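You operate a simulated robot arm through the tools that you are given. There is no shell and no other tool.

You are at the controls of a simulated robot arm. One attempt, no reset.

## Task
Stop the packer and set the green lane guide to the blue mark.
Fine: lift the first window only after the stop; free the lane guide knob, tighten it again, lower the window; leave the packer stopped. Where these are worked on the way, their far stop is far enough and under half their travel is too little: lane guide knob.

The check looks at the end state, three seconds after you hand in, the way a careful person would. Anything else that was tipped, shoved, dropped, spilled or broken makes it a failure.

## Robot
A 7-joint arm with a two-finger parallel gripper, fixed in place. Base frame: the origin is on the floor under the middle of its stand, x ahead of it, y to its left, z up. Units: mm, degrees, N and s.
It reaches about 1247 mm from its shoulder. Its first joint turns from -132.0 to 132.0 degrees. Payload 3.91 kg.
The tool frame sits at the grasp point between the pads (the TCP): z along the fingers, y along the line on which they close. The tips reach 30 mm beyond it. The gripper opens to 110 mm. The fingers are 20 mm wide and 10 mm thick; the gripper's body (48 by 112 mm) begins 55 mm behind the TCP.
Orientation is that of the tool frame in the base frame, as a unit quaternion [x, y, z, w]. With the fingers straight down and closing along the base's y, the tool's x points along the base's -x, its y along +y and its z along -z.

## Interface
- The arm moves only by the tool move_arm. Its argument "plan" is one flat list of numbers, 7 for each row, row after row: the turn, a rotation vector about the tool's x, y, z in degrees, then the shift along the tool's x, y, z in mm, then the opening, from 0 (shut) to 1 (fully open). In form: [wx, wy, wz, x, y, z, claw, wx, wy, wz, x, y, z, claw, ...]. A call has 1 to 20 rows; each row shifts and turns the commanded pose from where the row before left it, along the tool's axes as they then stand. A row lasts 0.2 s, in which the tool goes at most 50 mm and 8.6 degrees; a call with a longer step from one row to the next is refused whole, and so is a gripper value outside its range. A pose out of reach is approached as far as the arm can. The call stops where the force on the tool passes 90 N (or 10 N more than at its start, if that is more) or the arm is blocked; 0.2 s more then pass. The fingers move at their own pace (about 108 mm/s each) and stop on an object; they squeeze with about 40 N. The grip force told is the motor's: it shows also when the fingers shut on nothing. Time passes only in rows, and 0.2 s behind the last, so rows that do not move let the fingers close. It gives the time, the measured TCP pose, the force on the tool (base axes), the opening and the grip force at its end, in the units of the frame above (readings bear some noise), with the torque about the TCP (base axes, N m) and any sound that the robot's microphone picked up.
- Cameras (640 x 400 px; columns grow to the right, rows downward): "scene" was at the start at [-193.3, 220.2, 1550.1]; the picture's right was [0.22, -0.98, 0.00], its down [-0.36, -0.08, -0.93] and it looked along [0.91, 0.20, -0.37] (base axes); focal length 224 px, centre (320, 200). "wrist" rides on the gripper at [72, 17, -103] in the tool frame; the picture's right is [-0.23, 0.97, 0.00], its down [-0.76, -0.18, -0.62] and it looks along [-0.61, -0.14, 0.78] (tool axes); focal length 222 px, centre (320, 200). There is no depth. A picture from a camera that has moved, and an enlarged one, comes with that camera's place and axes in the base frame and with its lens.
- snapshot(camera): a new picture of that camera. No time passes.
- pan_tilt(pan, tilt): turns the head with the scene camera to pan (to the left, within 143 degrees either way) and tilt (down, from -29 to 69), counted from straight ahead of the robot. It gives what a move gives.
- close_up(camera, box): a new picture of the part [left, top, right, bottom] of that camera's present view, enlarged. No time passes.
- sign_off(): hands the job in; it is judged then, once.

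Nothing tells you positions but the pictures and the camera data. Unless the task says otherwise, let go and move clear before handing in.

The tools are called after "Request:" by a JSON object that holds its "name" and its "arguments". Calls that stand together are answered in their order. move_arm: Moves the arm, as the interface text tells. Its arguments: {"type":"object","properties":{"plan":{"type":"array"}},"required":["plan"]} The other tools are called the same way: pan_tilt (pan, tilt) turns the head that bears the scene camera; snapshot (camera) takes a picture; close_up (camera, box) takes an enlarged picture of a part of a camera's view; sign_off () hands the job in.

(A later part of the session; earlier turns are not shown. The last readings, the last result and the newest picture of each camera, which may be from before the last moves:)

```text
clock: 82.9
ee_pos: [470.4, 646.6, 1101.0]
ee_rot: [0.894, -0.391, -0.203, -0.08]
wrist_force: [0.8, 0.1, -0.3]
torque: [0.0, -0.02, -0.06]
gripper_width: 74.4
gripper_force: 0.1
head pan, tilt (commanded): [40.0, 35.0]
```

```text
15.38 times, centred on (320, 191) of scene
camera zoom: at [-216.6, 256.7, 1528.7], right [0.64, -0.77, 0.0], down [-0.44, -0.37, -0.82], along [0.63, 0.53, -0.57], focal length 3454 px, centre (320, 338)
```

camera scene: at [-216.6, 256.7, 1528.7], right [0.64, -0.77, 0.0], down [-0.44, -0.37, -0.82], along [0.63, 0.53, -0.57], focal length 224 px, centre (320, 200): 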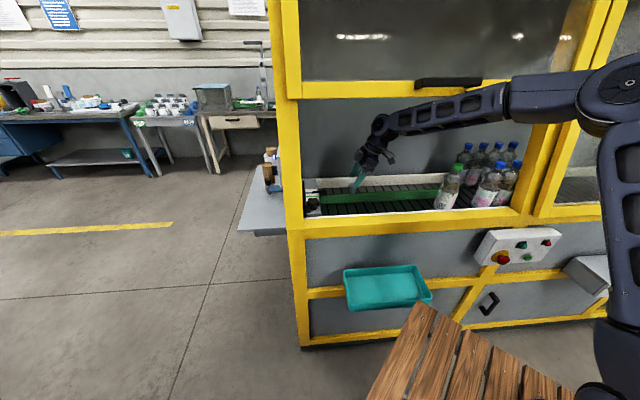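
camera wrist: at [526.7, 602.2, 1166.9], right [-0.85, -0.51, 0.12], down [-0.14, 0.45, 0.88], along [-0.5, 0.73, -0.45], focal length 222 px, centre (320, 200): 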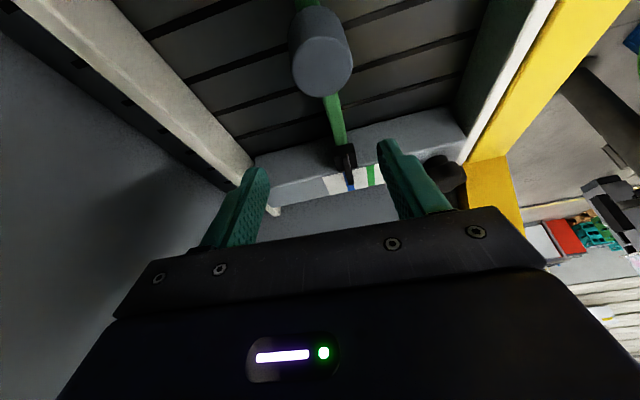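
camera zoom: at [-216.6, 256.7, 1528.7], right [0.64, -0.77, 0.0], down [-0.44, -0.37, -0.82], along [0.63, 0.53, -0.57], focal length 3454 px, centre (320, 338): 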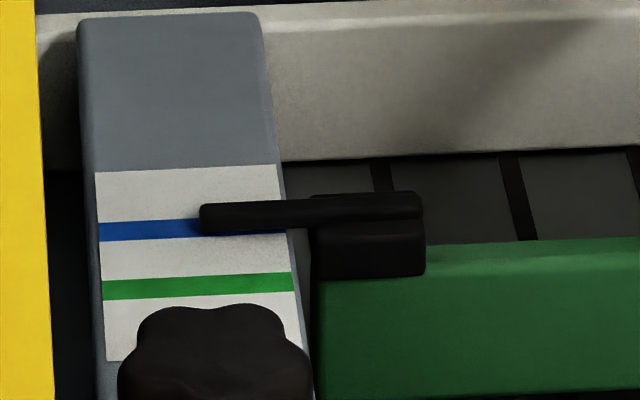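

The contact is gone and nothing has moved. I'll locate the peg from here for a fine correction, with the fingers now closing along n.

Request:
{"name": "snapshot", "arguments": {"camera": "wrist"}}

Request:
{"name": "close_up", "arguments": {"camera": "wrist", "box": [210, 60, 430, 200]}}

```text
taken
camera wrist: at [532.1, 555.4, 1164.2], right [-0.85, -0.51, 0.11], down [-0.15, 0.44, 0.88], along [-0.5, 0.74, -0.45], focal length 222 px, centre (320, 200)
```

wrist: 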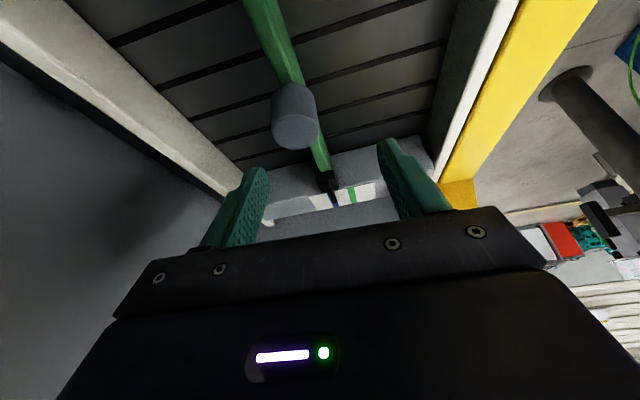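

```text
2.86 times, centred on (320, 130) of wrist
camera zoom: at [532.1, 555.4, 1164.2], right [-0.85, -0.51, 0.11], down [-0.15, 0.44, 0.88], along [-0.5, 0.74, -0.45], focal length 635 px, centre (320, 400)
```

zoom: 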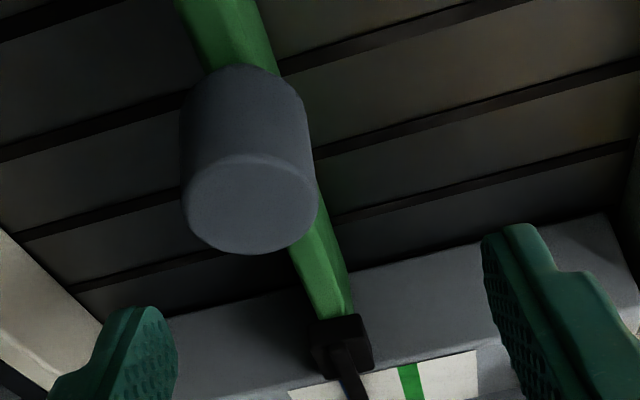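

The peg is at roughly (24, −13) in the tool frame. I'll centre on it, descend, and close.

Request:
{"name": "move_arm", "arguments": {"plan": [0, 0, 0, 12, -6.7, -2, 0.68, 0, 0, 0, 12, -6.7, 2, 0.68, 0, 0, 0, 0, 0, 0, 0.68]}}

Request:
{"name": "close_up", "arguments": {"camera": "wrist", "box": [210, 60, 430, 200]}}

```text
clock: 83.7
ee_pos: [494.9, 638.1, 1086.6]
ee_rot: [0.893, -0.393, -0.203, -0.079]
wrist_force: [0.0, 0.4, 0.5]
torque: [0.02, 0.02, 0.01]
gripper_width: 74.9
gripper_force: 0.0
head pan, tilt (commanded): [40.0, 35.0]
```

```text
2.86 times, centred on (320, 130) of wrist
camera zoom: at [557.3, 547.6, 1151.2], right [-0.85, -0.51, 0.12], down [-0.15, 0.44, 0.88], along [-0.5, 0.74, -0.45], focal length 635 px, centre (320, 400)
```

zoom: 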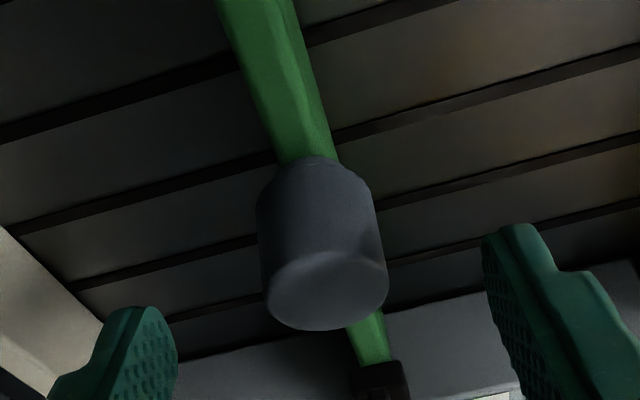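

Now centred. I'll descend 33 mm and close.

Request:
{"name": "move_arm", "arguments": {"plan": [0, 0, 0, -1.6, 0, 12, 0.68, 0, 0, 0, 0, 0, 12, 0.68, 0, 0, 0, 0, 0, 9, 0.68, 0, 0, 0, 0, 0, 0, 0.45, 0, 0, 0, 0, 0, 0, 0.33, 0, 0, 0, 0, 0, 0, 0, 0, 0, 0, 0, 0, 0, 0]}}

Request:
{"name": "close_up", "arguments": {"camera": "scene", "box": [306, 178, 334, 204]}}

Request:
{"name": "close_up", "arguments": {"camera": "wrist", "box": [300, 140, 420, 230]}}

```text
clock: 85.3
ee_pos: [485.7, 650.4, 1056.4]
ee_rot: [0.894, -0.393, -0.203, -0.079]
wrist_force: [0.1, 2.1, -4.2]
torque: [0.69, -0.79, -0.01]
gripper_width: 33.3
gripper_force: 44.8
head pan, tilt (commanded): [40.0, 35.0]
```

```text
15.38 times, centred on (320, 191) of scene
camera zoom: at [-216.5, 256.7, 1528.7], right [0.64, -0.77, 0.0], down [-0.44, -0.37, -0.82], along [0.63, 0.53, -0.57], focal length 3454 px, centre (320, 338)
```

zoom: 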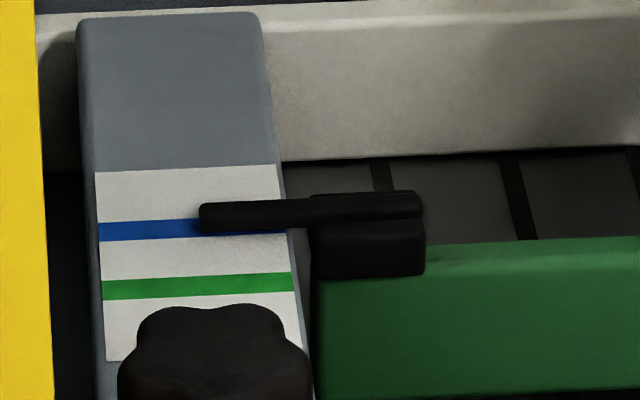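

```text
4.44 times, centred on (360, 185) of wrist
camera zoom: at [546.9, 559.2, 1120.1], right [-0.85, -0.51, 0.12], down [-0.15, 0.45, 0.88], along [-0.5, 0.74, -0.45], focal length 987 px, centre (142, 267)
```

zoom: 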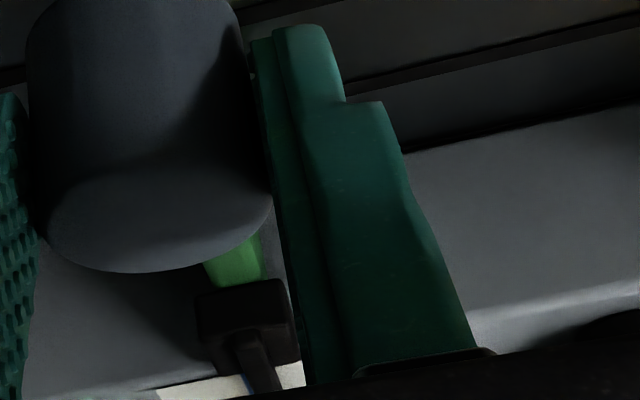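

The guide is held and the pointer is unchanged. I'll nudge it 1.8 mm further inward and re-measure.

Request:
{"name": "move_arm", "arguments": {"plan": [0, 0, 0, 0, -1.0, 0, 0, 0, 0, 0, 0, -0.9, 0, 0, 0, 0, 0, 0, 0, 0, 0]}}

Request:
{"name": "close_up", "arguments": {"camera": "scene", "box": [306, 178, 334, 204]}}

```text
clock: 86.1
ee_pos: [485.8, 652.6, 1056.1]
ee_rot: [0.893, -0.393, -0.203, -0.078]
wrist_force: [2.8, -5.6, -10.6]
torque: [0.37, -0.86, -0.07]
gripper_width: 33.4
gripper_force: 44.9
head pan, tilt (commanded): [40.0, 35.0]
```

```text
15.38 times, centred on (320, 191) of scene
camera zoom: at [-216.3, 256.7, 1528.7], right [0.64, -0.77, 0.0], down [-0.44, -0.37, -0.82], along [0.63, 0.53, -0.57], focal length 3454 px, centre (320, 338)
```

zoom: 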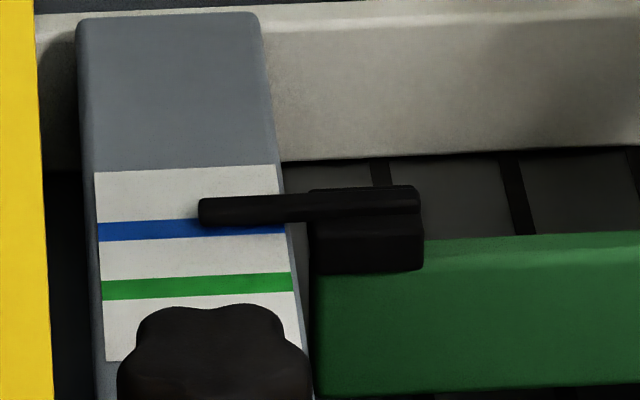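

The pointer now sits on the blue line as far as I can tell. I'll release the peg, rise, and swing the tool back toward the knob.

Request:
{"name": "move_arm", "arguments": {"plan": [0, 0, 0, 0, 0, 0, 0.4, 0, 0, 0, 0, 0, 0, 0.6, 0, 0, 0, 0, 0, 0, 0.68, 0, 0, 0, -6.4, 0.24, -13.6, 0.68, 0, 0, 0, -6.4, 0.24, -13.6, 0.68, 0, 0, 0, -6.4, 0.24, -13.6, 0.68, 0, 0, 0, 0, 0, 0, 0.68]}}

Request:
{"name": "close_up", "arguments": {"camera": "scene", "box": [306, 178, 334, 204]}}

Request:
{"name": "close_up", "arguments": {"camera": "wrist", "box": [300, 140, 400, 220]}}

```text
clock: 87.7
ee_pos: [485.4, 652.8, 1102.5]
ee_rot: [0.894, -0.392, -0.203, -0.078]
wrist_force: [-0.1, 0.3, -0.6]
torque: [-0.03, 0.01, 0.0]
gripper_width: 74.7
gripper_force: 0.1
head pan, tilt (commanded): [40.0, 35.0]
```

```text
15.38 times, centred on (320, 191) of scene
camera zoom: at [-216.5, 256.7, 1528.7], right [0.64, -0.77, 0.0], down [-0.44, -0.37, -0.82], along [0.63, 0.53, -0.57], focal length 3454 px, centre (320, 338)
```

zoom: 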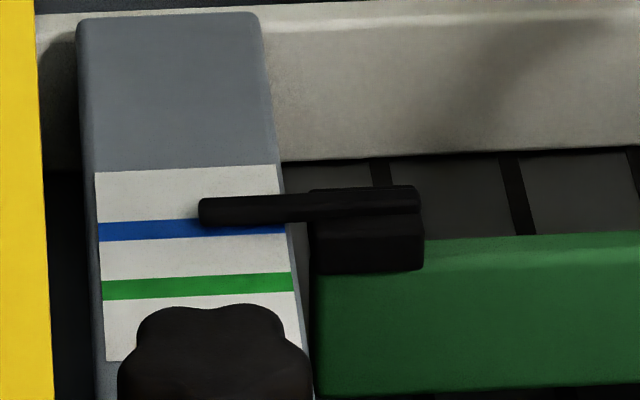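

```text
5.00 times, centred on (350, 180) of wrist
camera zoom: at [546.6, 561.1, 1166.3], right [-0.85, -0.51, 0.12], down [-0.15, 0.45, 0.88], along [-0.5, 0.74, -0.45], focal length 1111 px, centre (170, 300)
```

zoom: 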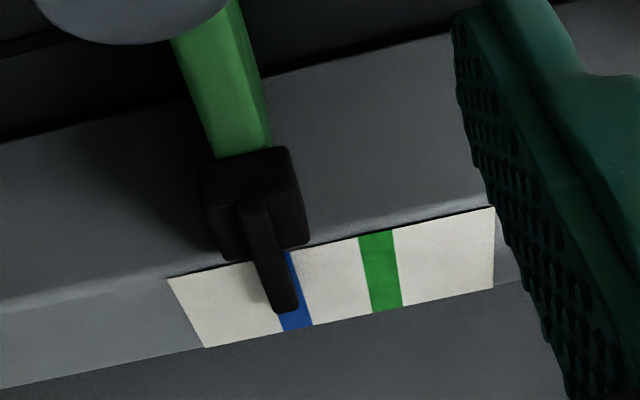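

Request:
{"name": "close_up", "arguments": {"camera": "wrist", "box": [330, 165, 380, 205]}}

```text
10.00 times, centred on (355, 185) of wrist
camera zoom: at [546.6, 561.1, 1166.3], right [-0.85, -0.51, 0.12], down [-0.15, 0.45, 0.88], along [-0.5, 0.74, -0.45], focal length 2221 px, centre (-30, 350)
```

zoom: 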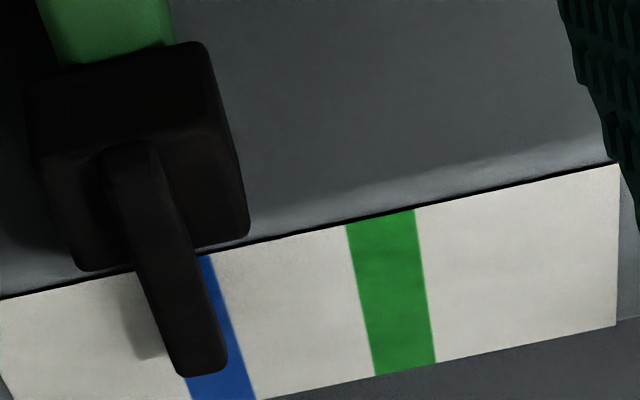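

The pointer is within about 1 mm of the blue line. I'll swing back and return to the knob to tighten it.

Request:
{"name": "move_arm", "arguments": {"plan": [3.11, -0.115, 6.6, 0, 0, 0, 0.68, 3.11, -0.115, 6.6, 0, 0, 0, 0.68, 3.11, -0.115, 6.6, 0, 0, 0, 0.68, 3.11, -0.115, 6.6, 0, 0, 0, 0.68, 3.11, -0.115, 6.6, 0, 0, 0, 0.68, 0, 0, 0, 0, 0, 0, 0.68]}}

Request:
{"name": "snapshot", "arguments": {"camera": "wrist"}}

```text
clock: 89.1
ee_pos: [484.7, 653.1, 1102.1]
ee_rot: [0.725, -0.653, -0.167, -0.138]
wrist_force: [-0.3, -0.2, -0.4]
torque: [0.0, 0.01, -0.02]
gripper_width: 75.0
gripper_force: 0.1
head pan, tilt (commanded): [40.0, 35.0]
```

```text
taken
camera wrist: at [480.7, 541.5, 1165.8], right [-0.99, 0.1, 0.11], down [0.15, 0.45, 0.88], along [0.04, 0.89, -0.45], focal length 222 px, centre (320, 200)
```

wrist: 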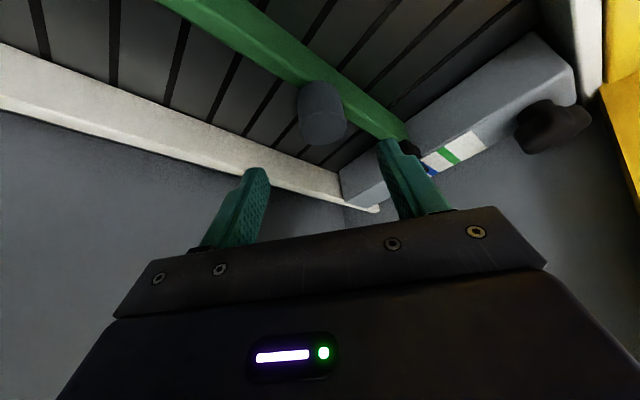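

Request:
{"name": "move_arm", "arguments": {"plan": [0, 0, 0, -8.8, 38.9, 2.9, 0.68, 0, 0, 0, -8.8, 38.9, 2.9, 0.68, 0, 0, 0, -8.8, 38.9, 2.9, 0.68, 0, 0, 0, -8.8, 38.9, 2.9, 0.68, 0, 0, 0, -8.8, 38.9, 2.9, 0.68, 0, 0, 0, 0, 0, 0, 0.68]}}

Request:
{"name": "snapshot", "arguments": {"camera": "wrist"}}

Request:
{"name": "close_up", "arguments": {"camera": "wrist", "box": [210, 60, 430, 210]}}

```text
clock: 90.5
ee_pos: [289.0, 679.0, 1110.0]
ee_rot: [0.725, -0.653, -0.167, -0.138]
wrist_force: [-0.3, -0.1, -0.1]
torque: [0.03, -0.02, 0.0]
gripper_width: 75.0
gripper_force: 0.0
head pan, tilt (commanded): [40.0, 35.0]
```

```text
taken
camera wrist: at [284.2, 567.4, 1172.2], right [-0.99, 0.1, 0.11], down [0.15, 0.45, 0.88], along [0.04, 0.89, -0.45], focal length 222 px, centre (320, 200)
```

wrist: 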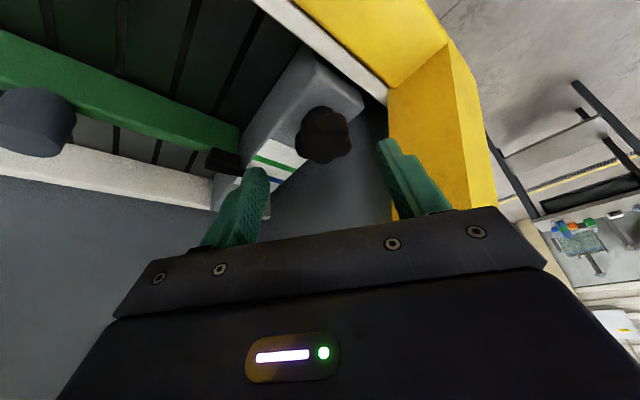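

```text
2.67 times, centred on (320, 135) of wrist
camera zoom: at [284.2, 567.4, 1172.2], right [-0.99, 0.1, 0.11], down [0.15, 0.45, 0.88], along [0.04, 0.89, -0.45], focal length 592 px, centre (320, 373)
```

zoom: 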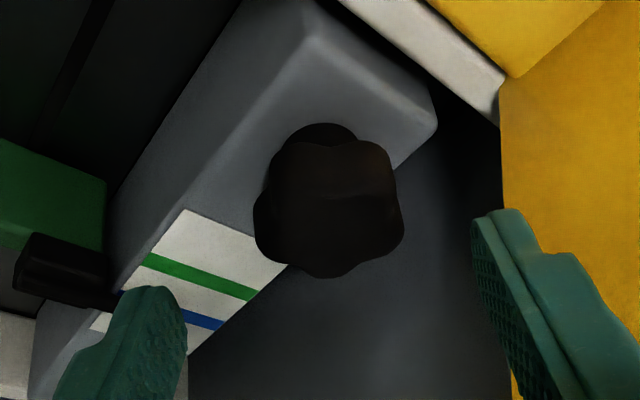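

Request:
{"name": "move_arm", "arguments": {"plan": [0, 0, 0, 0, 3, 18, 0.68, 0, 0, 0, 0, 0, 20, 0.68, 0, 0, 0, 0, 0, 20, 0.68, 0, 0, 0, 0, 0, 0, 0.68]}}

Request:
{"name": "snapshot", "arguments": {"camera": "wrist"}}

```text
clock: 91.5
ee_pos: [281.3, 701.0, 1056.3]
ee_rot: [0.726, -0.652, -0.167, -0.138]
wrist_force: [0.2, -0.6, -0.6]
torque: [0.02, 0.02, -0.02]
gripper_width: 74.9
gripper_force: 0.1
head pan, tilt (commanded): [40.0, 35.0]
```

```text
taken
camera wrist: at [276.8, 589.3, 1120.3], right [-0.99, 0.1, 0.11], down [0.14, 0.45, 0.88], along [0.04, 0.89, -0.46], focal length 222 px, centre (320, 200)
```

wrist: 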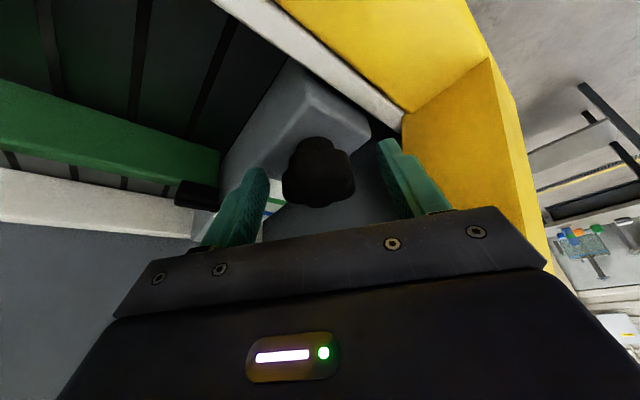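

Around the knob again with the fingers open. I'll swing 90° counter-clockwise without gripping, then close and tighten clockwise.

Request:
{"name": "move_arm", "arguments": {"plan": [-3.47, 0.14, -7.44, -0.03, -0.84, 0, 0.68, -3.47, 0.14, -7.44, -0.03, -0.84, 0, 0.68, -3.47, 0.14, -7.44, -0.03, -0.84, 0, 0.68, -3.47, 0.14, -7.44, -0.03, -0.84, 0, 0.68, -3.47, 0.14, -7.44, -0.03, -0.84, 0, 0.68, -3.47, 0.14, -7.44, -0.03, -0.84, 0, 0.68, -3.47, 0.14, -7.44, -0.03, -0.84, 0, 0.68, -3.47, 0.14, -7.44, -0.03, -0.84, 0, 0.68, -3.47, 0.14, -7.44, -0.03, -0.84, 0, 0.68, -3.47, 0.14, -7.44, -0.03, -0.84, 0, 0.68, -3.47, 0.14, -7.44, -0.03, -0.84, 0, 0.68, 0, 0, 0, 0, 0, 0, 0.68]}}

Request:
{"name": "close_up", "arguments": {"camera": "wrist", "box": [210, 90, 440, 230]}}

Request:
{"name": "close_up", "arguments": {"camera": "scene", "box": [280, 60, 560, 220]}}

```text
clock: 94.1
ee_pos: [286.9, 708.1, 1057.3]
ee_rot: [0.975, 0.055, -0.216, 0.022]
wrist_force: [0.7, 0.3, -0.1]
torque: [0.01, 0.02, -0.01]
gripper_width: 74.7
gripper_force: 0.0
head pan, tilt (commanded): [40.0, 35.0]
```

```text
2.78 times, centred on (325, 160) of wrist
camera zoom: at [396.2, 704.0, 1121.3], right [-0.09, -0.99, 0.11], down [-0.45, 0.14, 0.88], along [-0.89, 0.03, -0.45], focal length 618 px, centre (306, 311)
```

zoom: 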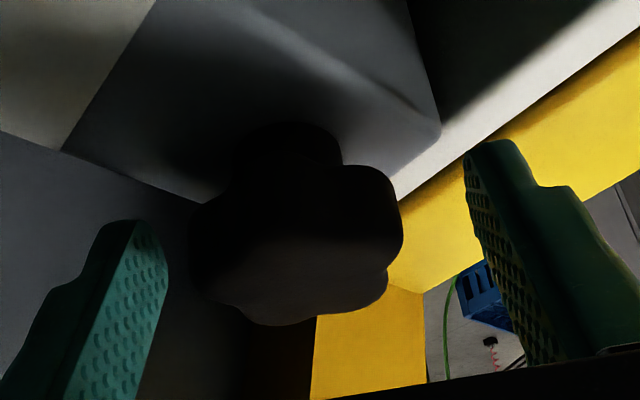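

```text
2.29 times, centred on (420, 140) of scene
camera zoom: at [-216.6, 256.7, 1528.7], right [0.64, -0.77, 0.0], down [-0.44, -0.37, -0.82], along [0.63, 0.53, -0.57], focal length 513 px, centre (91, 337)
```

zoom: 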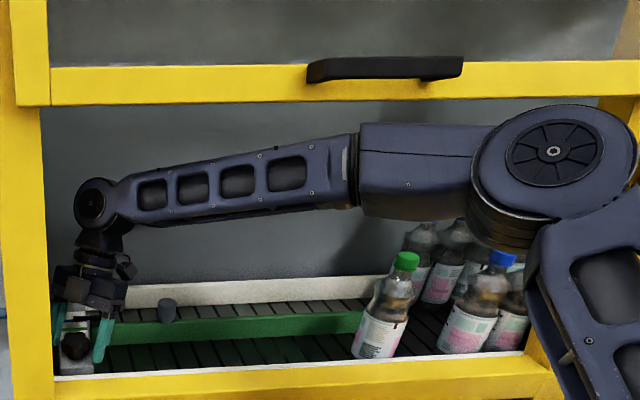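

Clear, with no contact. I'll close on the knob and turn clockwise.

Request:
{"name": "move_arm", "arguments": {"plan": [0, 0, 0, 0, 0, 0, 0.45, 0, 0, 0, 0, 0, 0, 0.3, 0, 0, 0, 0, 0, 0, 0, 0, 0, 0, 0, 0, 0, 0, 2.54, -0.1, 5.44, 0.05, 0.64, 0, 0, 2.54, -0.1, 5.44, 0.05, 0.64, 0, 0, 2.54, -0.1, 5.44, 0.05, 0.64, 0, 0, 2.54, -0.1, 5.44, 0.05, 0.64, 0, 0, 2.54, -0.1, 5.44, 0.05, 0.64, 0, 0]}}

Request:
{"name": "close_up", "arguments": {"camera": "wrist", "box": [210, 90, 440, 230]}}

```text
clock: 96.1
ee_pos: [286.8, 706.0, 1057.5]
ee_rot: [0.955, -0.201, -0.214, -0.037]
wrist_force: [15.2, 55.7, 2.4]
torque: [1.07, -0.39, -0.42]
gripper_width: 44.3
gripper_force: 44.9
head pan, tilt (commanded): [40.0, 35.0]
```

```text
2.78 times, centred on (325, 160) of wrist
camera zoom: at [381.0, 647.0, 1121.3], right [-0.58, -0.81, 0.11], down [-0.31, 0.35, 0.88], along [-0.75, 0.47, -0.45], focal length 618 px, centre (306, 311)
```

zoom: 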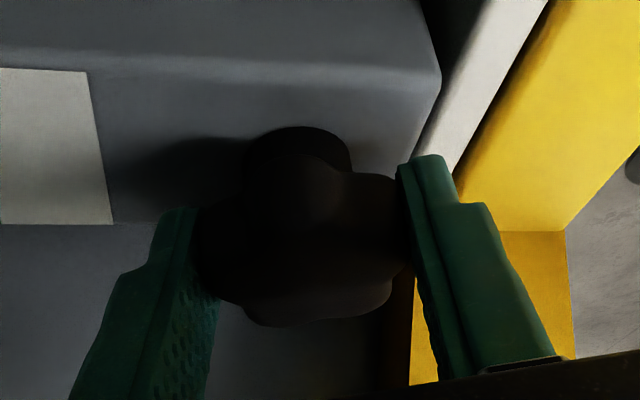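

The knob is turning, but my centre has drifted about 4 mm sideways. I'll correct that and continue clockwise.

Request:
{"name": "move_arm", "arguments": {"plan": [0, 0, 0, 0, -4, 0, 0, 2.54, -0.1, 5.44, 0.05, 0.64, 0, 0, 2.54, -0.1, 5.44, 0.05, 0.64, 0, 0, 2.54, -0.1, 5.44, 0.05, 0.64, 0, 0, 2.54, -0.1, 5.44, 0.05, 0.64, 0, 0, 2.54, -0.1, 5.44, 0.05, 0.64, 0, 0]}}

Request:
{"name": "close_up", "arguments": {"camera": "wrist", "box": [210, 90, 440, 230]}}

```text
clock: 97.5
ee_pos: [284.6, 704.1, 1056.0]
ee_rot: [0.871, -0.441, -0.196, -0.089]
wrist_force: [-4.1, -32.3, 1.4]
torque: [0.01, -1.05, 0.2]
gripper_width: 44.4
gripper_force: 45.1
head pan, tilt (commanded): [40.0, 35.0]
```

```text
2.78 times, centred on (325, 160) of wrist
camera zoom: at [337.4, 605.7, 1121.1], right [-0.9, -0.41, 0.11], down [-0.1, 0.46, 0.88], along [-0.42, 0.79, -0.46], focal length 618 px, centre (306, 311)
```

zoom: 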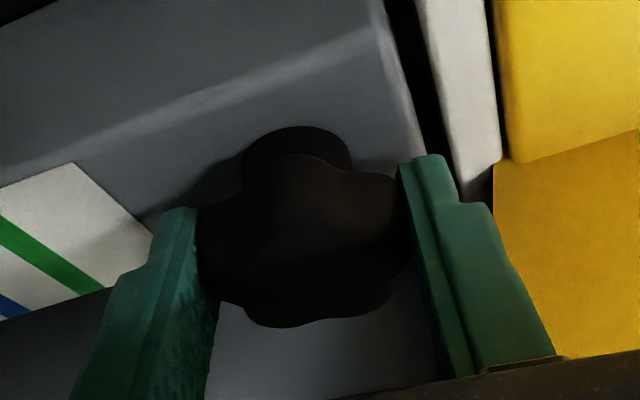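

Request:
{"name": "move_arm", "arguments": {"plan": [2.54, -0.1, 5.44, 0.05, 2.0, 0, 0, 2.54, -0.1, 5.44, 0.05, 0.64, 0, 0, 2.54, -0.1, 5.44, 0.05, 0.64, 0, 0, 2.54, -0.1, 5.44, 0.05, 0.64, 0, 0, 2.54, -0.1, 5.44, 0.05, 0.64, 0, 0]}}

Request:
{"name": "close_up", "arguments": {"camera": "wrist", "box": [210, 90, 440, 230]}}

Request:
{"name": "close_up", "arguments": {"camera": "scene", "box": [295, 160, 355, 215]}}

```text
clock: 98.7
ee_pos: [281.7, 702.4, 1057.8]
ee_rot: [0.728, -0.651, -0.167, -0.137]
wrist_force: [-3.9, -7.8, -10.7]
torque: [0.28, -1.04, 0.04]
gripper_width: 44.4
gripper_force: 44.9
head pan, tilt (commanded): [40.0, 35.0]
```

```text
2.78 times, centred on (325, 160) of wrist
camera zoom: at [278.4, 591.1, 1121.1], right [-0.99, 0.09, 0.11], down [0.14, 0.45, 0.88], along [0.03, 0.89, -0.45], focal length 618 px, centre (306, 311)
```

zoom: 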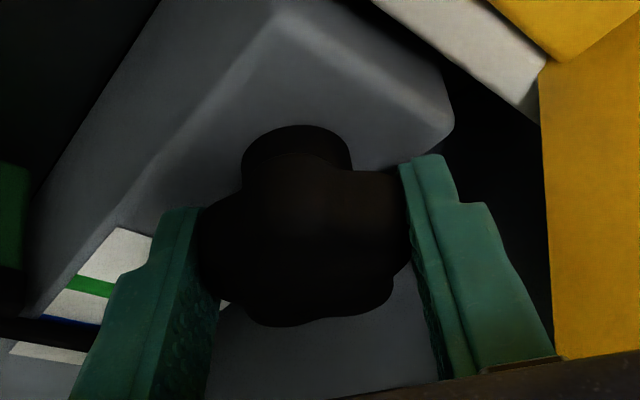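

```text
7.27 times, centred on (325, 188) of scene
camera zoom: at [-216.7, 256.7, 1528.7], right [0.64, -0.77, 0.0], down [-0.44, -0.37, -0.82], along [0.63, 0.53, -0.57], focal length 1633 px, centre (284, 291)
```

zoom: 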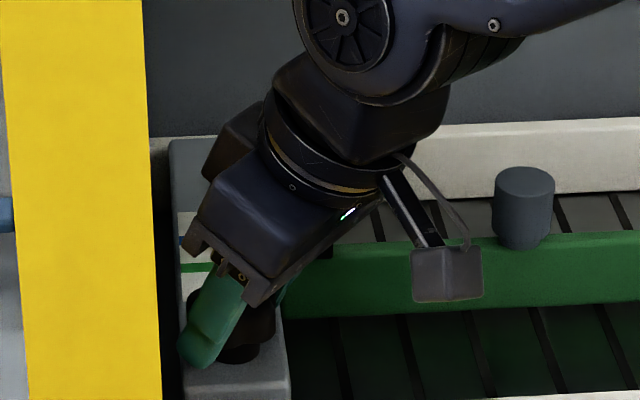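

The knob has turned 90° clockwise. I'll open, swing back 72°, regrip, and turn the rest of the way until it is tight.

Request:
{"name": "move_arm", "arguments": {"plan": [0, 0, 0, 0, 0, 0, 0.5, 0, 0, 0, 0, 0, 0, 0.68, -3.38, 0.14, -7.26, 0.04, -0.85, -0.04, 0.68, -3.38, 0.14, -7.26, 0.04, -0.85, -0.04, 0.68, -3.38, 0.14, -7.26, 0.04, -0.85, -0.04, 0.68, -3.38, 0.14, -7.26, 0.04, -0.85, -0.04, 0.68, -3.38, 0.14, -7.26, 0.04, -0.85, -0.04, 0.68, -3.38, 0.14, -7.26, 0.04, -0.85, -0.04, 0.68, -3.38, 0.14, -7.26, 0.04, -0.85, -0.04, 0.68, -3.38, 0.14, -7.26, 0.04, -0.85, -0.04, 0.68, -3.38, 0.14, -7.26, 0.04, -0.85, -0.04, 0.68, 0, 0, 0, 0, 0, 0, 0.45, 0, 0, 0, 0, 0, 0, 0.3, 0, 0, 0, 0, 0, 0, 0, 0, 0, 0, 0, 0, 0, 0]}}

Request:
{"name": "close_up", "arguments": {"camera": "wrist", "box": [210, 90, 440, 230]}}

```text
clock: 101.9
ee_pos: [288.7, 707.1, 1056.1]
ee_rot: [0.971, -0.099, -0.216, -0.014]
wrist_force: [4.9, 25.8, -0.5]
torque: [1.55, 0.16, -0.23]
gripper_width: 44.1
gripper_force: 45.7
head pan, tilt (commanded): [40.0, 35.0]
```

```text
2.78 times, centred on (325, 160) of wrist
camera zoom: at [392.1, 669.4, 1120.9], right [-0.39, -0.91, 0.11], down [-0.38, 0.27, 0.88], along [-0.84, 0.31, -0.46], focal length 618 px, centre (306, 311)
```

zoom: 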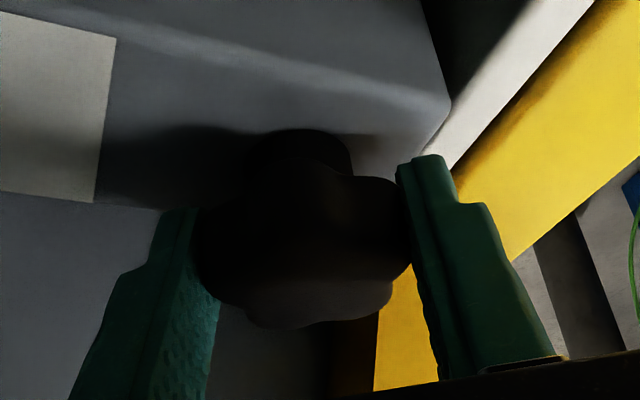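

Request:
{"name": "move_arm", "arguments": {"plan": [0, 0, 0, 0, -2, 0, 0, 2.54, -0.1, 5.44, 0.05, 0.64, 0, 0, 2.54, -0.1, 5.44, 0.05, 0.64, 0, 0, 2.54, -0.1, 5.44, 0.05, 0.64, 0, 0, 2.54, -0.1, 5.44, 0.05, 0.64, 0, 0]}}

Request:
{"name": "close_up", "arguments": {"camera": "wrist", "box": [210, 90, 440, 230]}}

```text
clock: 103.1
ee_pos: [287.1, 705.9, 1056.4]
ee_rot: [0.93, -0.299, -0.207, -0.058]
wrist_force: [2.4, -21.1, -0.9]
torque: [-0.14, -1.33, 0.1]
gripper_width: 44.0
gripper_force: 45.1
head pan, tilt (commanded): [40.0, 35.0]
```

```text
2.78 times, centred on (325, 160) of wrist
camera zoom: at [366.8, 627.7, 1121.1], right [-0.73, -0.67, 0.11], down [-0.24, 0.41, 0.88], along [-0.64, 0.62, -0.46], focal length 618 px, centre (306, 311)
```

zoom: 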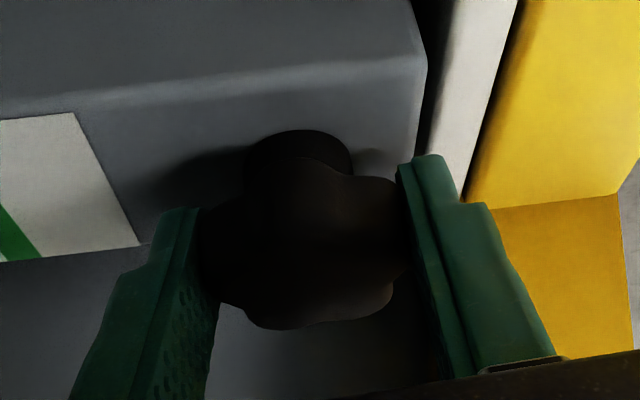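

Request:
{"name": "move_arm", "arguments": {"plan": [2.54, -0.1, 5.44, 0.05, 1.2, 0, 0, 2.54, -0.1, 5.44, 0.05, 0.64, 0, 0, 2.54, -0.1, 5.44, 0.05, 0.64, 0, 0]}}

Request:
{"name": "close_up", "arguments": {"camera": "wrist", "box": [210, 90, 440, 230]}}

```text
clock: 103.9
ee_pos: [285.5, 703.5, 1057.6]
ee_rot: [0.872, -0.44, -0.197, -0.09]
wrist_force: [-4.7, -16.5, 4.6]
torque: [0.25, -0.44, 1.2]
gripper_width: 44.1
gripper_force: 45.2
head pan, tilt (commanded): [40.0, 35.0]
```

```text
2.78 times, centred on (325, 160) of wrist
camera zoom: at [337.1, 605.2, 1121.5], right [-0.9, -0.41, 0.11], down [-0.1, 0.46, 0.88], along [-0.42, 0.79, -0.46], focal length 618 px, centre (306, 311)
```

zoom: 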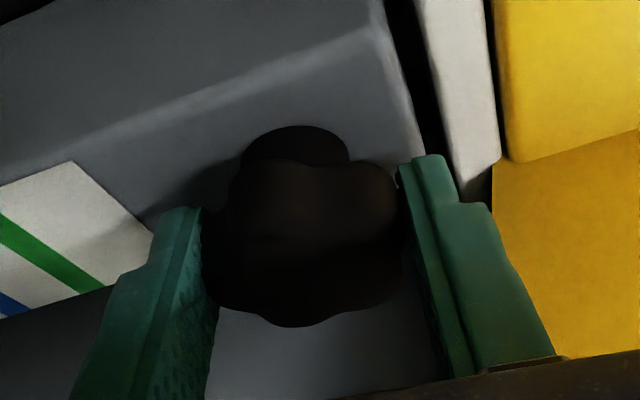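

Resistance rose to 1.2 N·m and the fingers are starting to slip, so the knob is reaching tight. One more small push to be sure.

Request:
{"name": "move_arm", "arguments": {"plan": [2.54, -0.1, 5.44, 0.05, 0.64, 0, 0, 2.54, -0.1, 5.44, 0.05, 0.64, 0, 0, 0, 0, 0, 0, 0, 0, 0]}}

Request:
{"name": "close_up", "arguments": {"camera": "wrist", "box": [210, 90, 440, 230]}}

```text
clock: 104.7
ee_pos: [283.6, 702.6, 1057.5]
ee_rot: [0.821, -0.528, -0.186, -0.111]
wrist_force: [-11.7, -6.9, 12.6]
torque: [0.52, -0.07, 0.86]
gripper_width: 44.3
gripper_force: 44.8
head pan, tilt (commanded): [40.0, 35.0]
```

```text
2.78 times, centred on (325, 160) of wrist
camera zoom: at [314.9, 595.6, 1121.5], right [-0.97, -0.22, 0.11], down [0.0, 0.47, 0.88], along [-0.24, 0.86, -0.45], focal length 618 px, centre (306, 311)
```

zoom: 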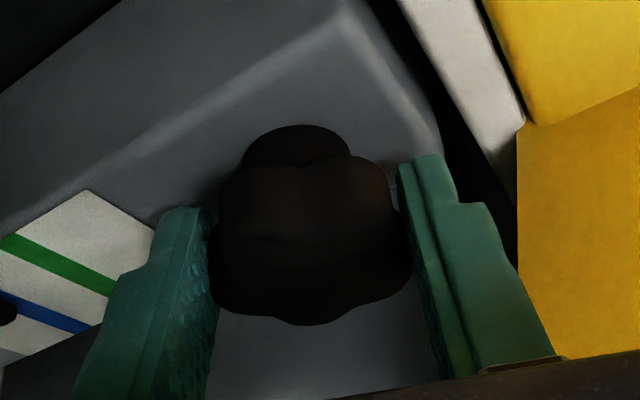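

The knob no longer turns, so it is tight at its stop. I'll release it, rise clear, and check the pointer.

Request:
{"name": "move_arm", "arguments": {"plan": [0, 0, 0, 0, 0, 0, 0.5, 0, 0, 0, 0, 0, 0, 0.68, 0, 0, 0, -6.3, 0.26, -13.6, 0.68, 0, 0, 0, -6.3, 0.26, -13.6, 0.68, 0, 0, 0, -6.3, 0.26, -13.6, 0.68, 0, 0, 0, 10, -20, 0, 0.68, 0, 0, 0, 10, -25, 0, 0.68, 0, 0, 0, 10, -25, 0, 0.68]}}

Request:
{"name": "close_up", "arguments": {"camera": "scene", "box": [306, 178, 334, 204]}}

Request:
{"name": "snapshot", "arguments": {"camera": "wrist"}}

Request:
{"name": "close_up", "arguments": {"camera": "scene", "box": [280, 60, 560, 220]}}

```text
clock: 106.5
ee_pos: [359.8, 706.3, 1086.7]
ee_rot: [0.821, -0.529, -0.186, -0.112]
wrist_force: [-0.6, -0.6, 0.6]
torque: [-0.01, -0.02, 0.05]
gripper_width: 75.0
gripper_force: 0.0
head pan, tilt (commanded): [40.0, 35.0]
```

```text
15.38 times, centred on (320, 191) of scene
camera zoom: at [-216.8, 256.6, 1528.6], right [0.64, -0.77, 0.0], down [-0.44, -0.37, -0.82], along [0.63, 0.53, -0.57], focal length 3454 px, centre (320, 338)
```

zoom: 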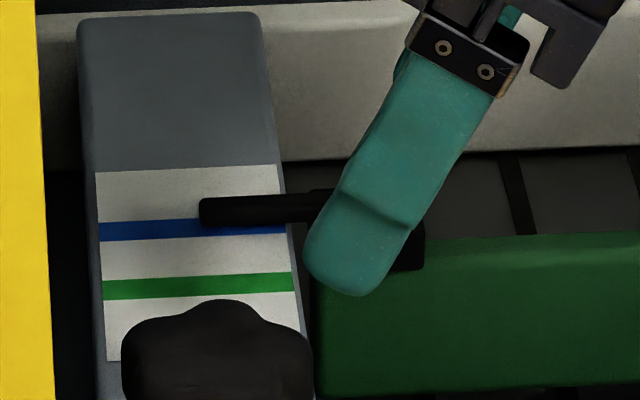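

```text
taken
camera wrist: at [390.7, 600.2, 1151.4], right [-0.97, -0.22, 0.11], down [0.0, 0.47, 0.88], along [-0.24, 0.86, -0.45], focal length 222 px, centre (320, 200)
```

wrist: 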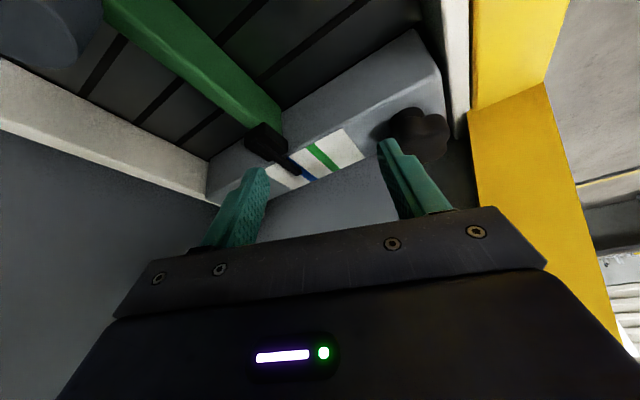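

```text
2.29 times, centred on (420, 140) of scene
camera zoom: at [-216.8, 256.6, 1528.6], right [0.64, -0.77, 0.0], down [-0.44, -0.37, -0.82], along [0.63, 0.53, -0.57], focal length 513 px, centre (91, 337)
```

zoom: 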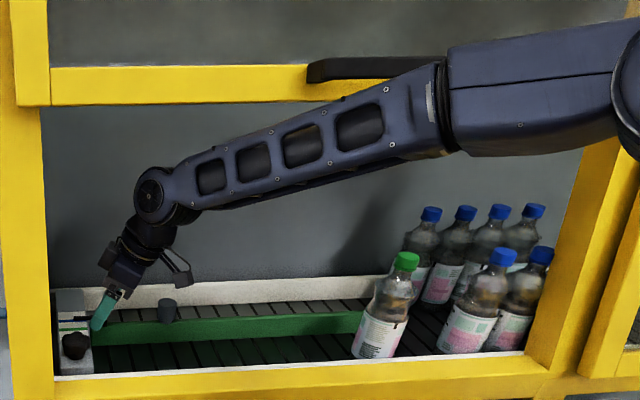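

The pointer held on blue after tightening. I'll withdraw the arm straight out through the opening, low under the raised window.

Request:
{"name": "move_arm", "arguments": {"plan": [0, 0, 0, -5, 0, -11, 0.68, 0, 0, 0, 11.5, 37.9, -5.4, 0.68, 0, 0, 0, 11.5, 37.9, -5.4, 0.68, 0, 0, 0, 11.5, 37.9, -5.4, 0.68]}}

Request:
{"name": "close_up", "arguments": {"camera": "scene", "box": [280, 60, 560, 220]}}

```text
clock: 107.5
ee_pos: [273.5, 626.1, 1103.1]
ee_rot: [0.821, -0.529, -0.185, -0.11]
wrist_force: [0.0, -0.5, -0.6]
torque: [0.01, 0.06, 0.05]
gripper_width: 74.8
gripper_force: 0.1
head pan, tilt (commanded): [40.0, 35.0]
```

```text
2.29 times, centred on (420, 140) of scene
camera zoom: at [-216.2, 256.9, 1528.7], right [0.64, -0.77, 0.0], down [-0.44, -0.37, -0.82], along [0.63, 0.53, -0.57], focal length 513 px, centre (91, 337)
```

zoom: 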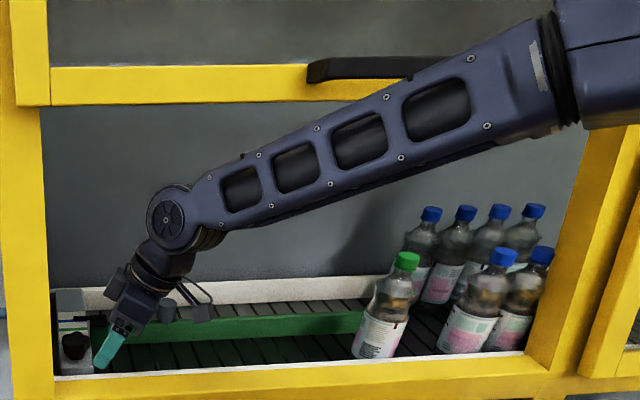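

Clear so far. I'll continue out and rise in front of the machine.

Request:
{"name": "move_arm", "arguments": {"plan": [0, 0, 0, 11.5, 37.9, -5.4, 0.68, 0, 0, 0, 11.5, 37.9, -5.4, 0.68, 0, 0, 0, 11.5, 37.9, -5.4, 0.68, 0, 0, 0, -16.9, 0.7, -36.3, 0.5, 0, 0, 0, -16.9, 0.7, -36.3, 0.33, 0, 0, 0, -16.9, 0.7, -36.3, 0.33, 0, 0, 0, -16.9, 0.7, -36.3, 0.33, 0, 0, 0, -16.9, 0.7, -36.3, 0.33]}}

Request:
{"name": "snapshot", "arguments": {"camera": "scene"}}

Request:
{"name": "close_up", "arguments": {"camera": "scene", "box": [295, 170, 355, 220]}}

```text
clock: 109.3
ee_pos: [184.8, 544.0, 1305.9]
ee_rot: [0.821, -0.528, -0.186, -0.11]
wrist_force: [0.8, -0.4, -0.4]
torque: [-0.01, 0.01, 0.01]
gripper_width: 36.2
gripper_force: 0.1
head pan, tilt (commanded): [40.0, 35.0]
```

```text
taken
camera scene: at [-216.5, 256.8, 1528.7], right [0.64, -0.77, 0.0], down [-0.44, -0.37, -0.82], along [0.63, 0.53, -0.57], focal length 224 px, centre (320, 200)
```

scene: 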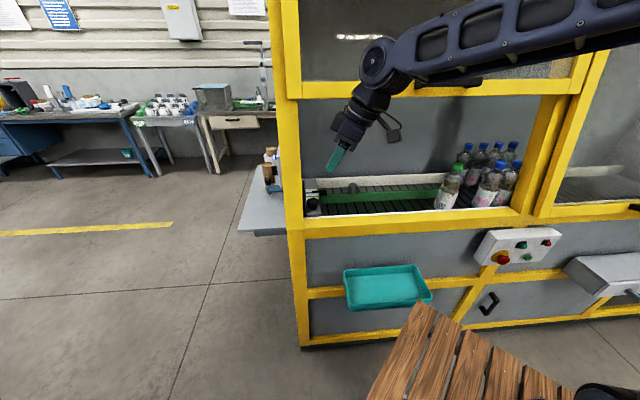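

```text
8.00 times, centred on (325, 195) of scene
camera zoom: at [-216.5, 256.8, 1528.7], right [0.64, -0.77, 0.0], down [-0.44, -0.37, -0.82], along [0.63, 0.53, -0.57], focal length 1796 px, centre (280, 240)
```

zoom: 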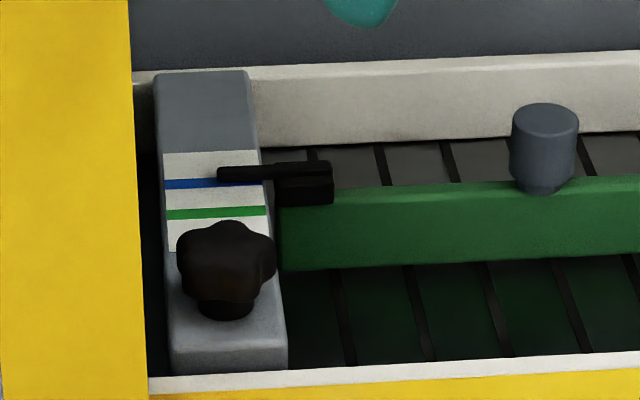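

The pointer sits on blue and the knob is back in its original orientation. Next I'll turn the tool upright to take the window handle.

Request:
{"name": "move_arm", "arguments": {"plan": [-2.62, 0.11, -5.62, 0, 0, 0, 0.33, -2.62, 0.11, -5.62, 0, 0, 0, 0.33, -2.62, 0.11, -5.62, 0, 0, 0, 0.33, 0, 8.3, 0, 0, 0, -20, 0.33, 0, 8.3, 0, 0, 0, -20, 0.33, 0, 8.3, 0, 0, 0, -20, 0.33, 8.4, 0, 0, 0, 0, -20, 0.33, 0, 0, 0, 0, 0, 0, 0.33]}}

Request:
{"name": "snapshot", "arguments": {"camera": "wrist"}}

Request:
{"name": "snapshot", "arguments": {"camera": "scene"}}

```text
clock: 111.1
ee_pos: [198.3, 530.4, 1381.3]
ee_rot: [0.916, -0.396, 0.025, -0.06]
wrist_force: [0.3, -0.5, 0.2]
torque: [-0.05, 0.01, 0.03]
gripper_width: 36.4
gripper_force: 0.0
head pan, tilt (commanded): [40.0, 35.0]
```

```text
taken
camera wrist: at [225.4, 456.0, 1483.5], right [-0.86, -0.5, -0.13], down [-0.45, 0.62, 0.64], along [-0.24, 0.61, -0.76], focal length 222 px, centre (320, 200)
```

wrist: 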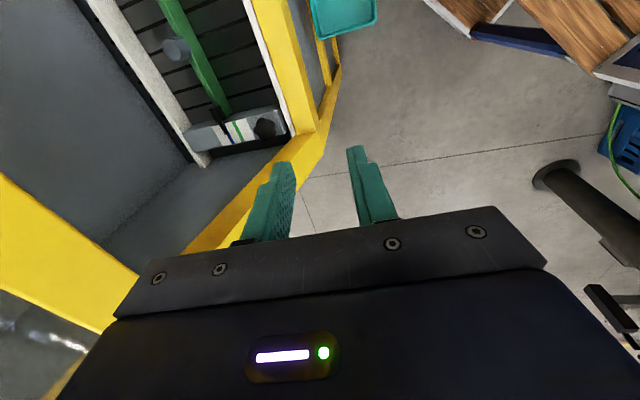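

```text
taken
camera scene: at [-216.5, 256.7, 1528.7], right [0.64, -0.77, 0.0], down [-0.44, -0.37, -0.82], along [0.63, 0.53, -0.57], focal length 224 px, centre (320, 200)
```

scene: 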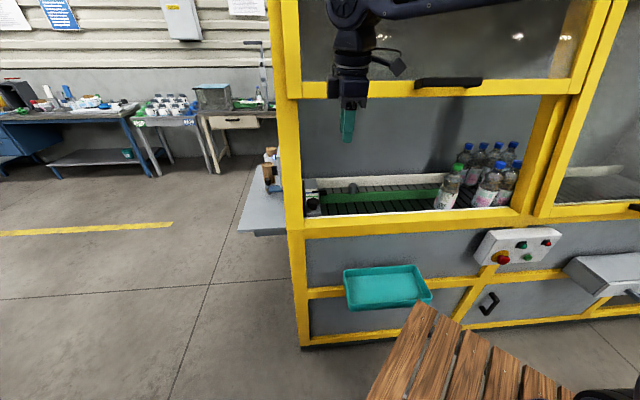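

Request:
{"name": "move_arm", "arguments": {"plan": [0, 0, -1.76, 0, 0, -15, 0.33, 0, 0, 0, 36.1, -8, -21.4, 0.33, 0, 0, 0, 36.1, -8, -21.4, 0.33, 0, 0, 0, 36.1, -8, -21.4, 0.33, 0, 0, 0, 36.1, -8, -21.4, 0.33, 0, 0, 0, 36.1, -8, -21.4, 0.33, 0, 0, 0, 36.1, -8, -21.4, 0.33, 0, 0, 0, 36.1, -8, -21.4, 0.33, 0, 0, 0, 36.1, -8, -11.4, 0.33, 0, 0, 0, 0, 0, 0, 0.33]}}

Request:
{"name": "snapshot", "arguments": {"camera": "wrist"}}

Request:
{"name": "snapshot", "arguments": {"camera": "scene"}}

```text
clock: 113.3
ee_pos: [431.3, 355.4, 1567.1]
ee_rot: [0.922, -0.382, 0.027, -0.059]
wrist_force: [-0.7, 0.0, 0.1]
torque: [0.03, -0.05, 0.0]
gripper_width: 36.3
gripper_force: 0.1
head pan, tilt (commanded): [40.0, 35.0]
```

```text
taken
camera wrist: at [461.1, 282.5, 1668.1], right [-0.84, -0.52, -0.13], down [-0.47, 0.61, 0.64], along [-0.26, 0.6, -0.76], focal length 222 px, centre (320, 200)
```

wrist: 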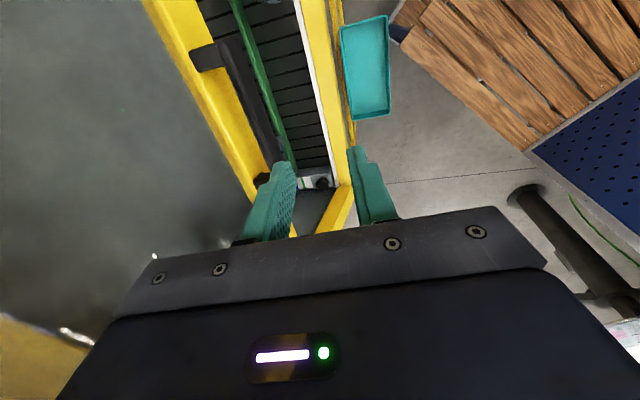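

```text
taken
camera scene: at [-216.7, 256.7, 1528.7], right [0.64, -0.77, 0.0], down [-0.44, -0.37, -0.82], along [0.63, 0.53, -0.57], focal length 224 px, centre (320, 200)
```

scene: 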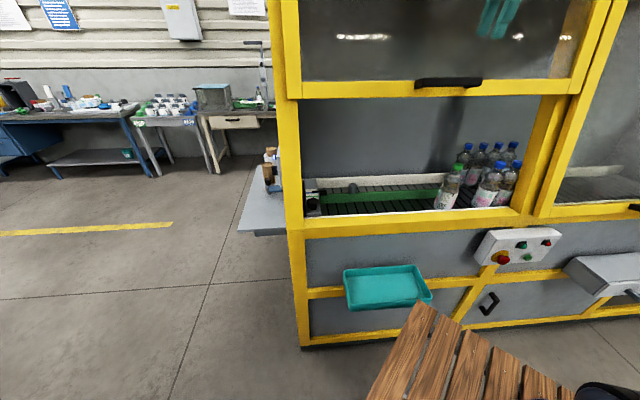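

Request:
{"name": "close_up", "arguments": {"camera": "wrist", "box": [170, 20, 380, 200]}}

```text
2.22 times, centred on (275, 110) of wrist
camera zoom: at [461.1, 282.5, 1668.1], right [-0.84, -0.52, -0.13], down [-0.47, 0.61, 0.64], along [-0.26, 0.6, -0.76], focal length 494 px, centre (420, 400)
```

zoom: 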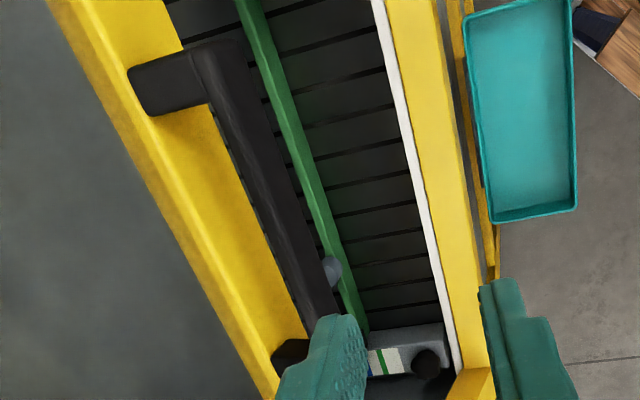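

The bar is where expected at n ≈ 633, z ≈ 1451. I'll line up over it and descend partway.

Request:
{"name": "move_arm", "arguments": {"plan": [0, 0, 0, 0, -30.6, 0, 0.33, 0, 0, 0, 0, -30.6, 10, 0.33, 0, 0, 0, 0, 0, 25, 0.33, 0, 0, 0, 0, 0, 20, 0.33, 0, 0, 0, 0, 0, 0, 0.33]}}

Request:
{"name": "close_up", "arguments": {"camera": "wrist", "box": [230, 20, 440, 200]}}

Request:
{"name": "close_up", "arguments": {"camera": "scene", "box": [390, 0, 570, 120]}}

```text
clock: 114.5
ee_pos: [478.1, 406.4, 1518.6]
ee_rot: [0.922, -0.382, 0.027, -0.059]
wrist_force: [0.1, 0.3, 0.1]
torque: [0.0, -0.01, 0.02]
gripper_width: 36.1
gripper_force: 0.0
head pan, tilt (commanded): [40.0, 35.0]
```

```text
2.22 times, centred on (335, 110) of wrist
camera zoom: at [507.5, 334.0, 1620.7], right [-0.84, -0.52, -0.13], down [-0.47, 0.61, 0.64], along [-0.26, 0.6, -0.76], focal length 494 px, centre (287, 400)
```

zoom: 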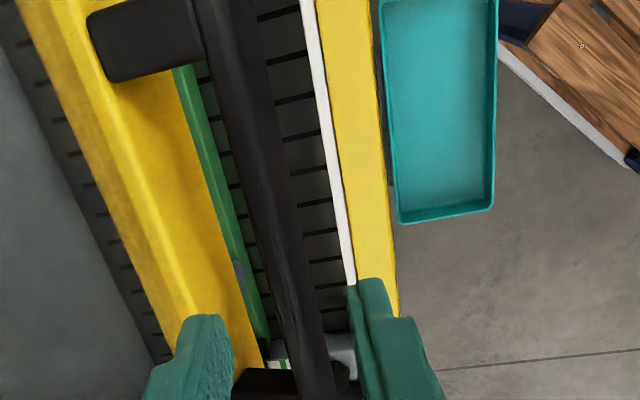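

```text
3.33 times, centred on (480, 60) of scene
camera zoom: at [-216.6, 256.6, 1528.7], right [0.64, -0.77, 0.0], down [-0.44, -0.37, -0.82], along [0.63, 0.53, -0.57], focal length 748 px, centre (-213, 667)
```

zoom: 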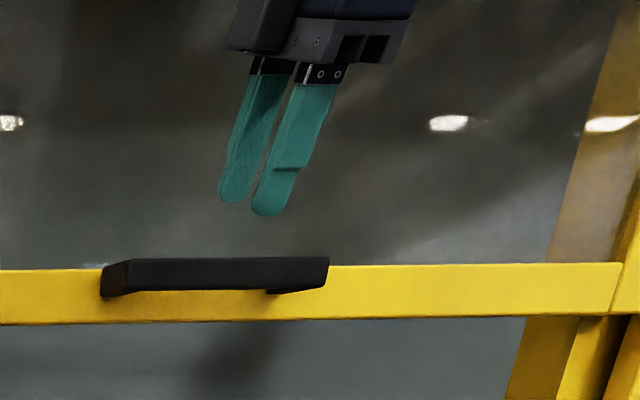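

Aligned within about 1 mm. I'll descend over the bar and close.

Request:
{"name": "move_arm", "arguments": {"plan": [0, 0, 0, 0, 1, 20, 0.33, 0, 0, 0, 0, 0, 20, 0.33, 0, 0, 0, 0, 0, 12, 0.33, 0, 0, 0, 0, 0, 8, 0.33, 0, 0, 0, 0, 0, 0, 0.33]}}

Request:
{"name": "close_up", "arguments": {"camera": "scene", "box": [390, 0, 570, 120]}}

Request:
{"name": "snapshot", "arguments": {"camera": "wrist"}}

```text
clock: 115.7
ee_pos: [482.0, 410.6, 1456.7]
ee_rot: [0.922, -0.381, 0.026, -0.06]
wrist_force: [-0.1, -0.2, -0.8]
torque: [0.03, 0.01, 0.0]
gripper_width: 36.1
gripper_force: 0.0
head pan, tilt (commanded): [40.0, 35.0]
```

```text
3.33 times, centred on (480, 60) of scene
camera zoom: at [-216.6, 256.6, 1528.7], right [0.64, -0.77, 0.0], down [-0.44, -0.37, -0.82], along [0.63, 0.53, -0.57], focal length 748 px, centre (-213, 667)
```

zoom: 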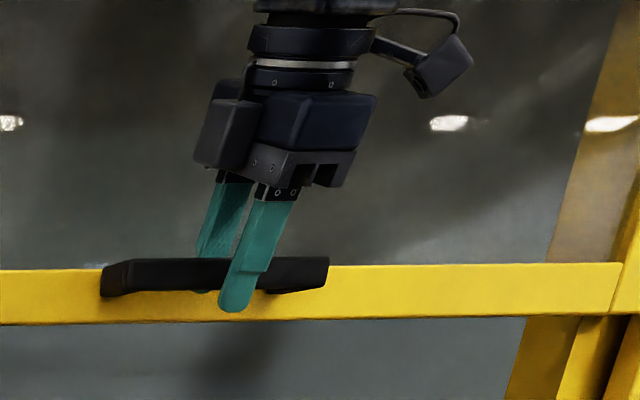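

```text
taken
camera wrist: at [511.7, 337.8, 1558.5], right [-0.84, -0.52, -0.13], down [-0.47, 0.61, 0.64], along [-0.26, 0.6, -0.76], focal length 222 px, centre (320, 200)
```

wrist: 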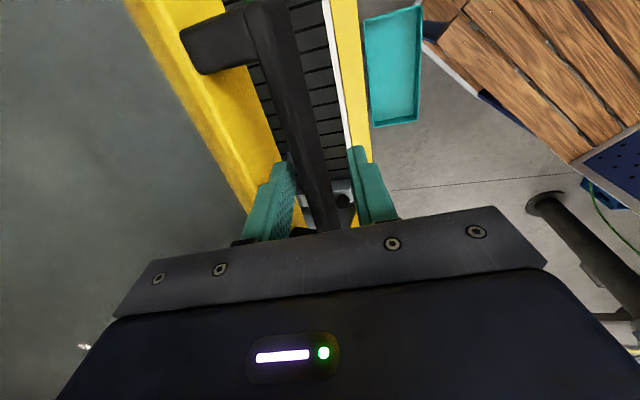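

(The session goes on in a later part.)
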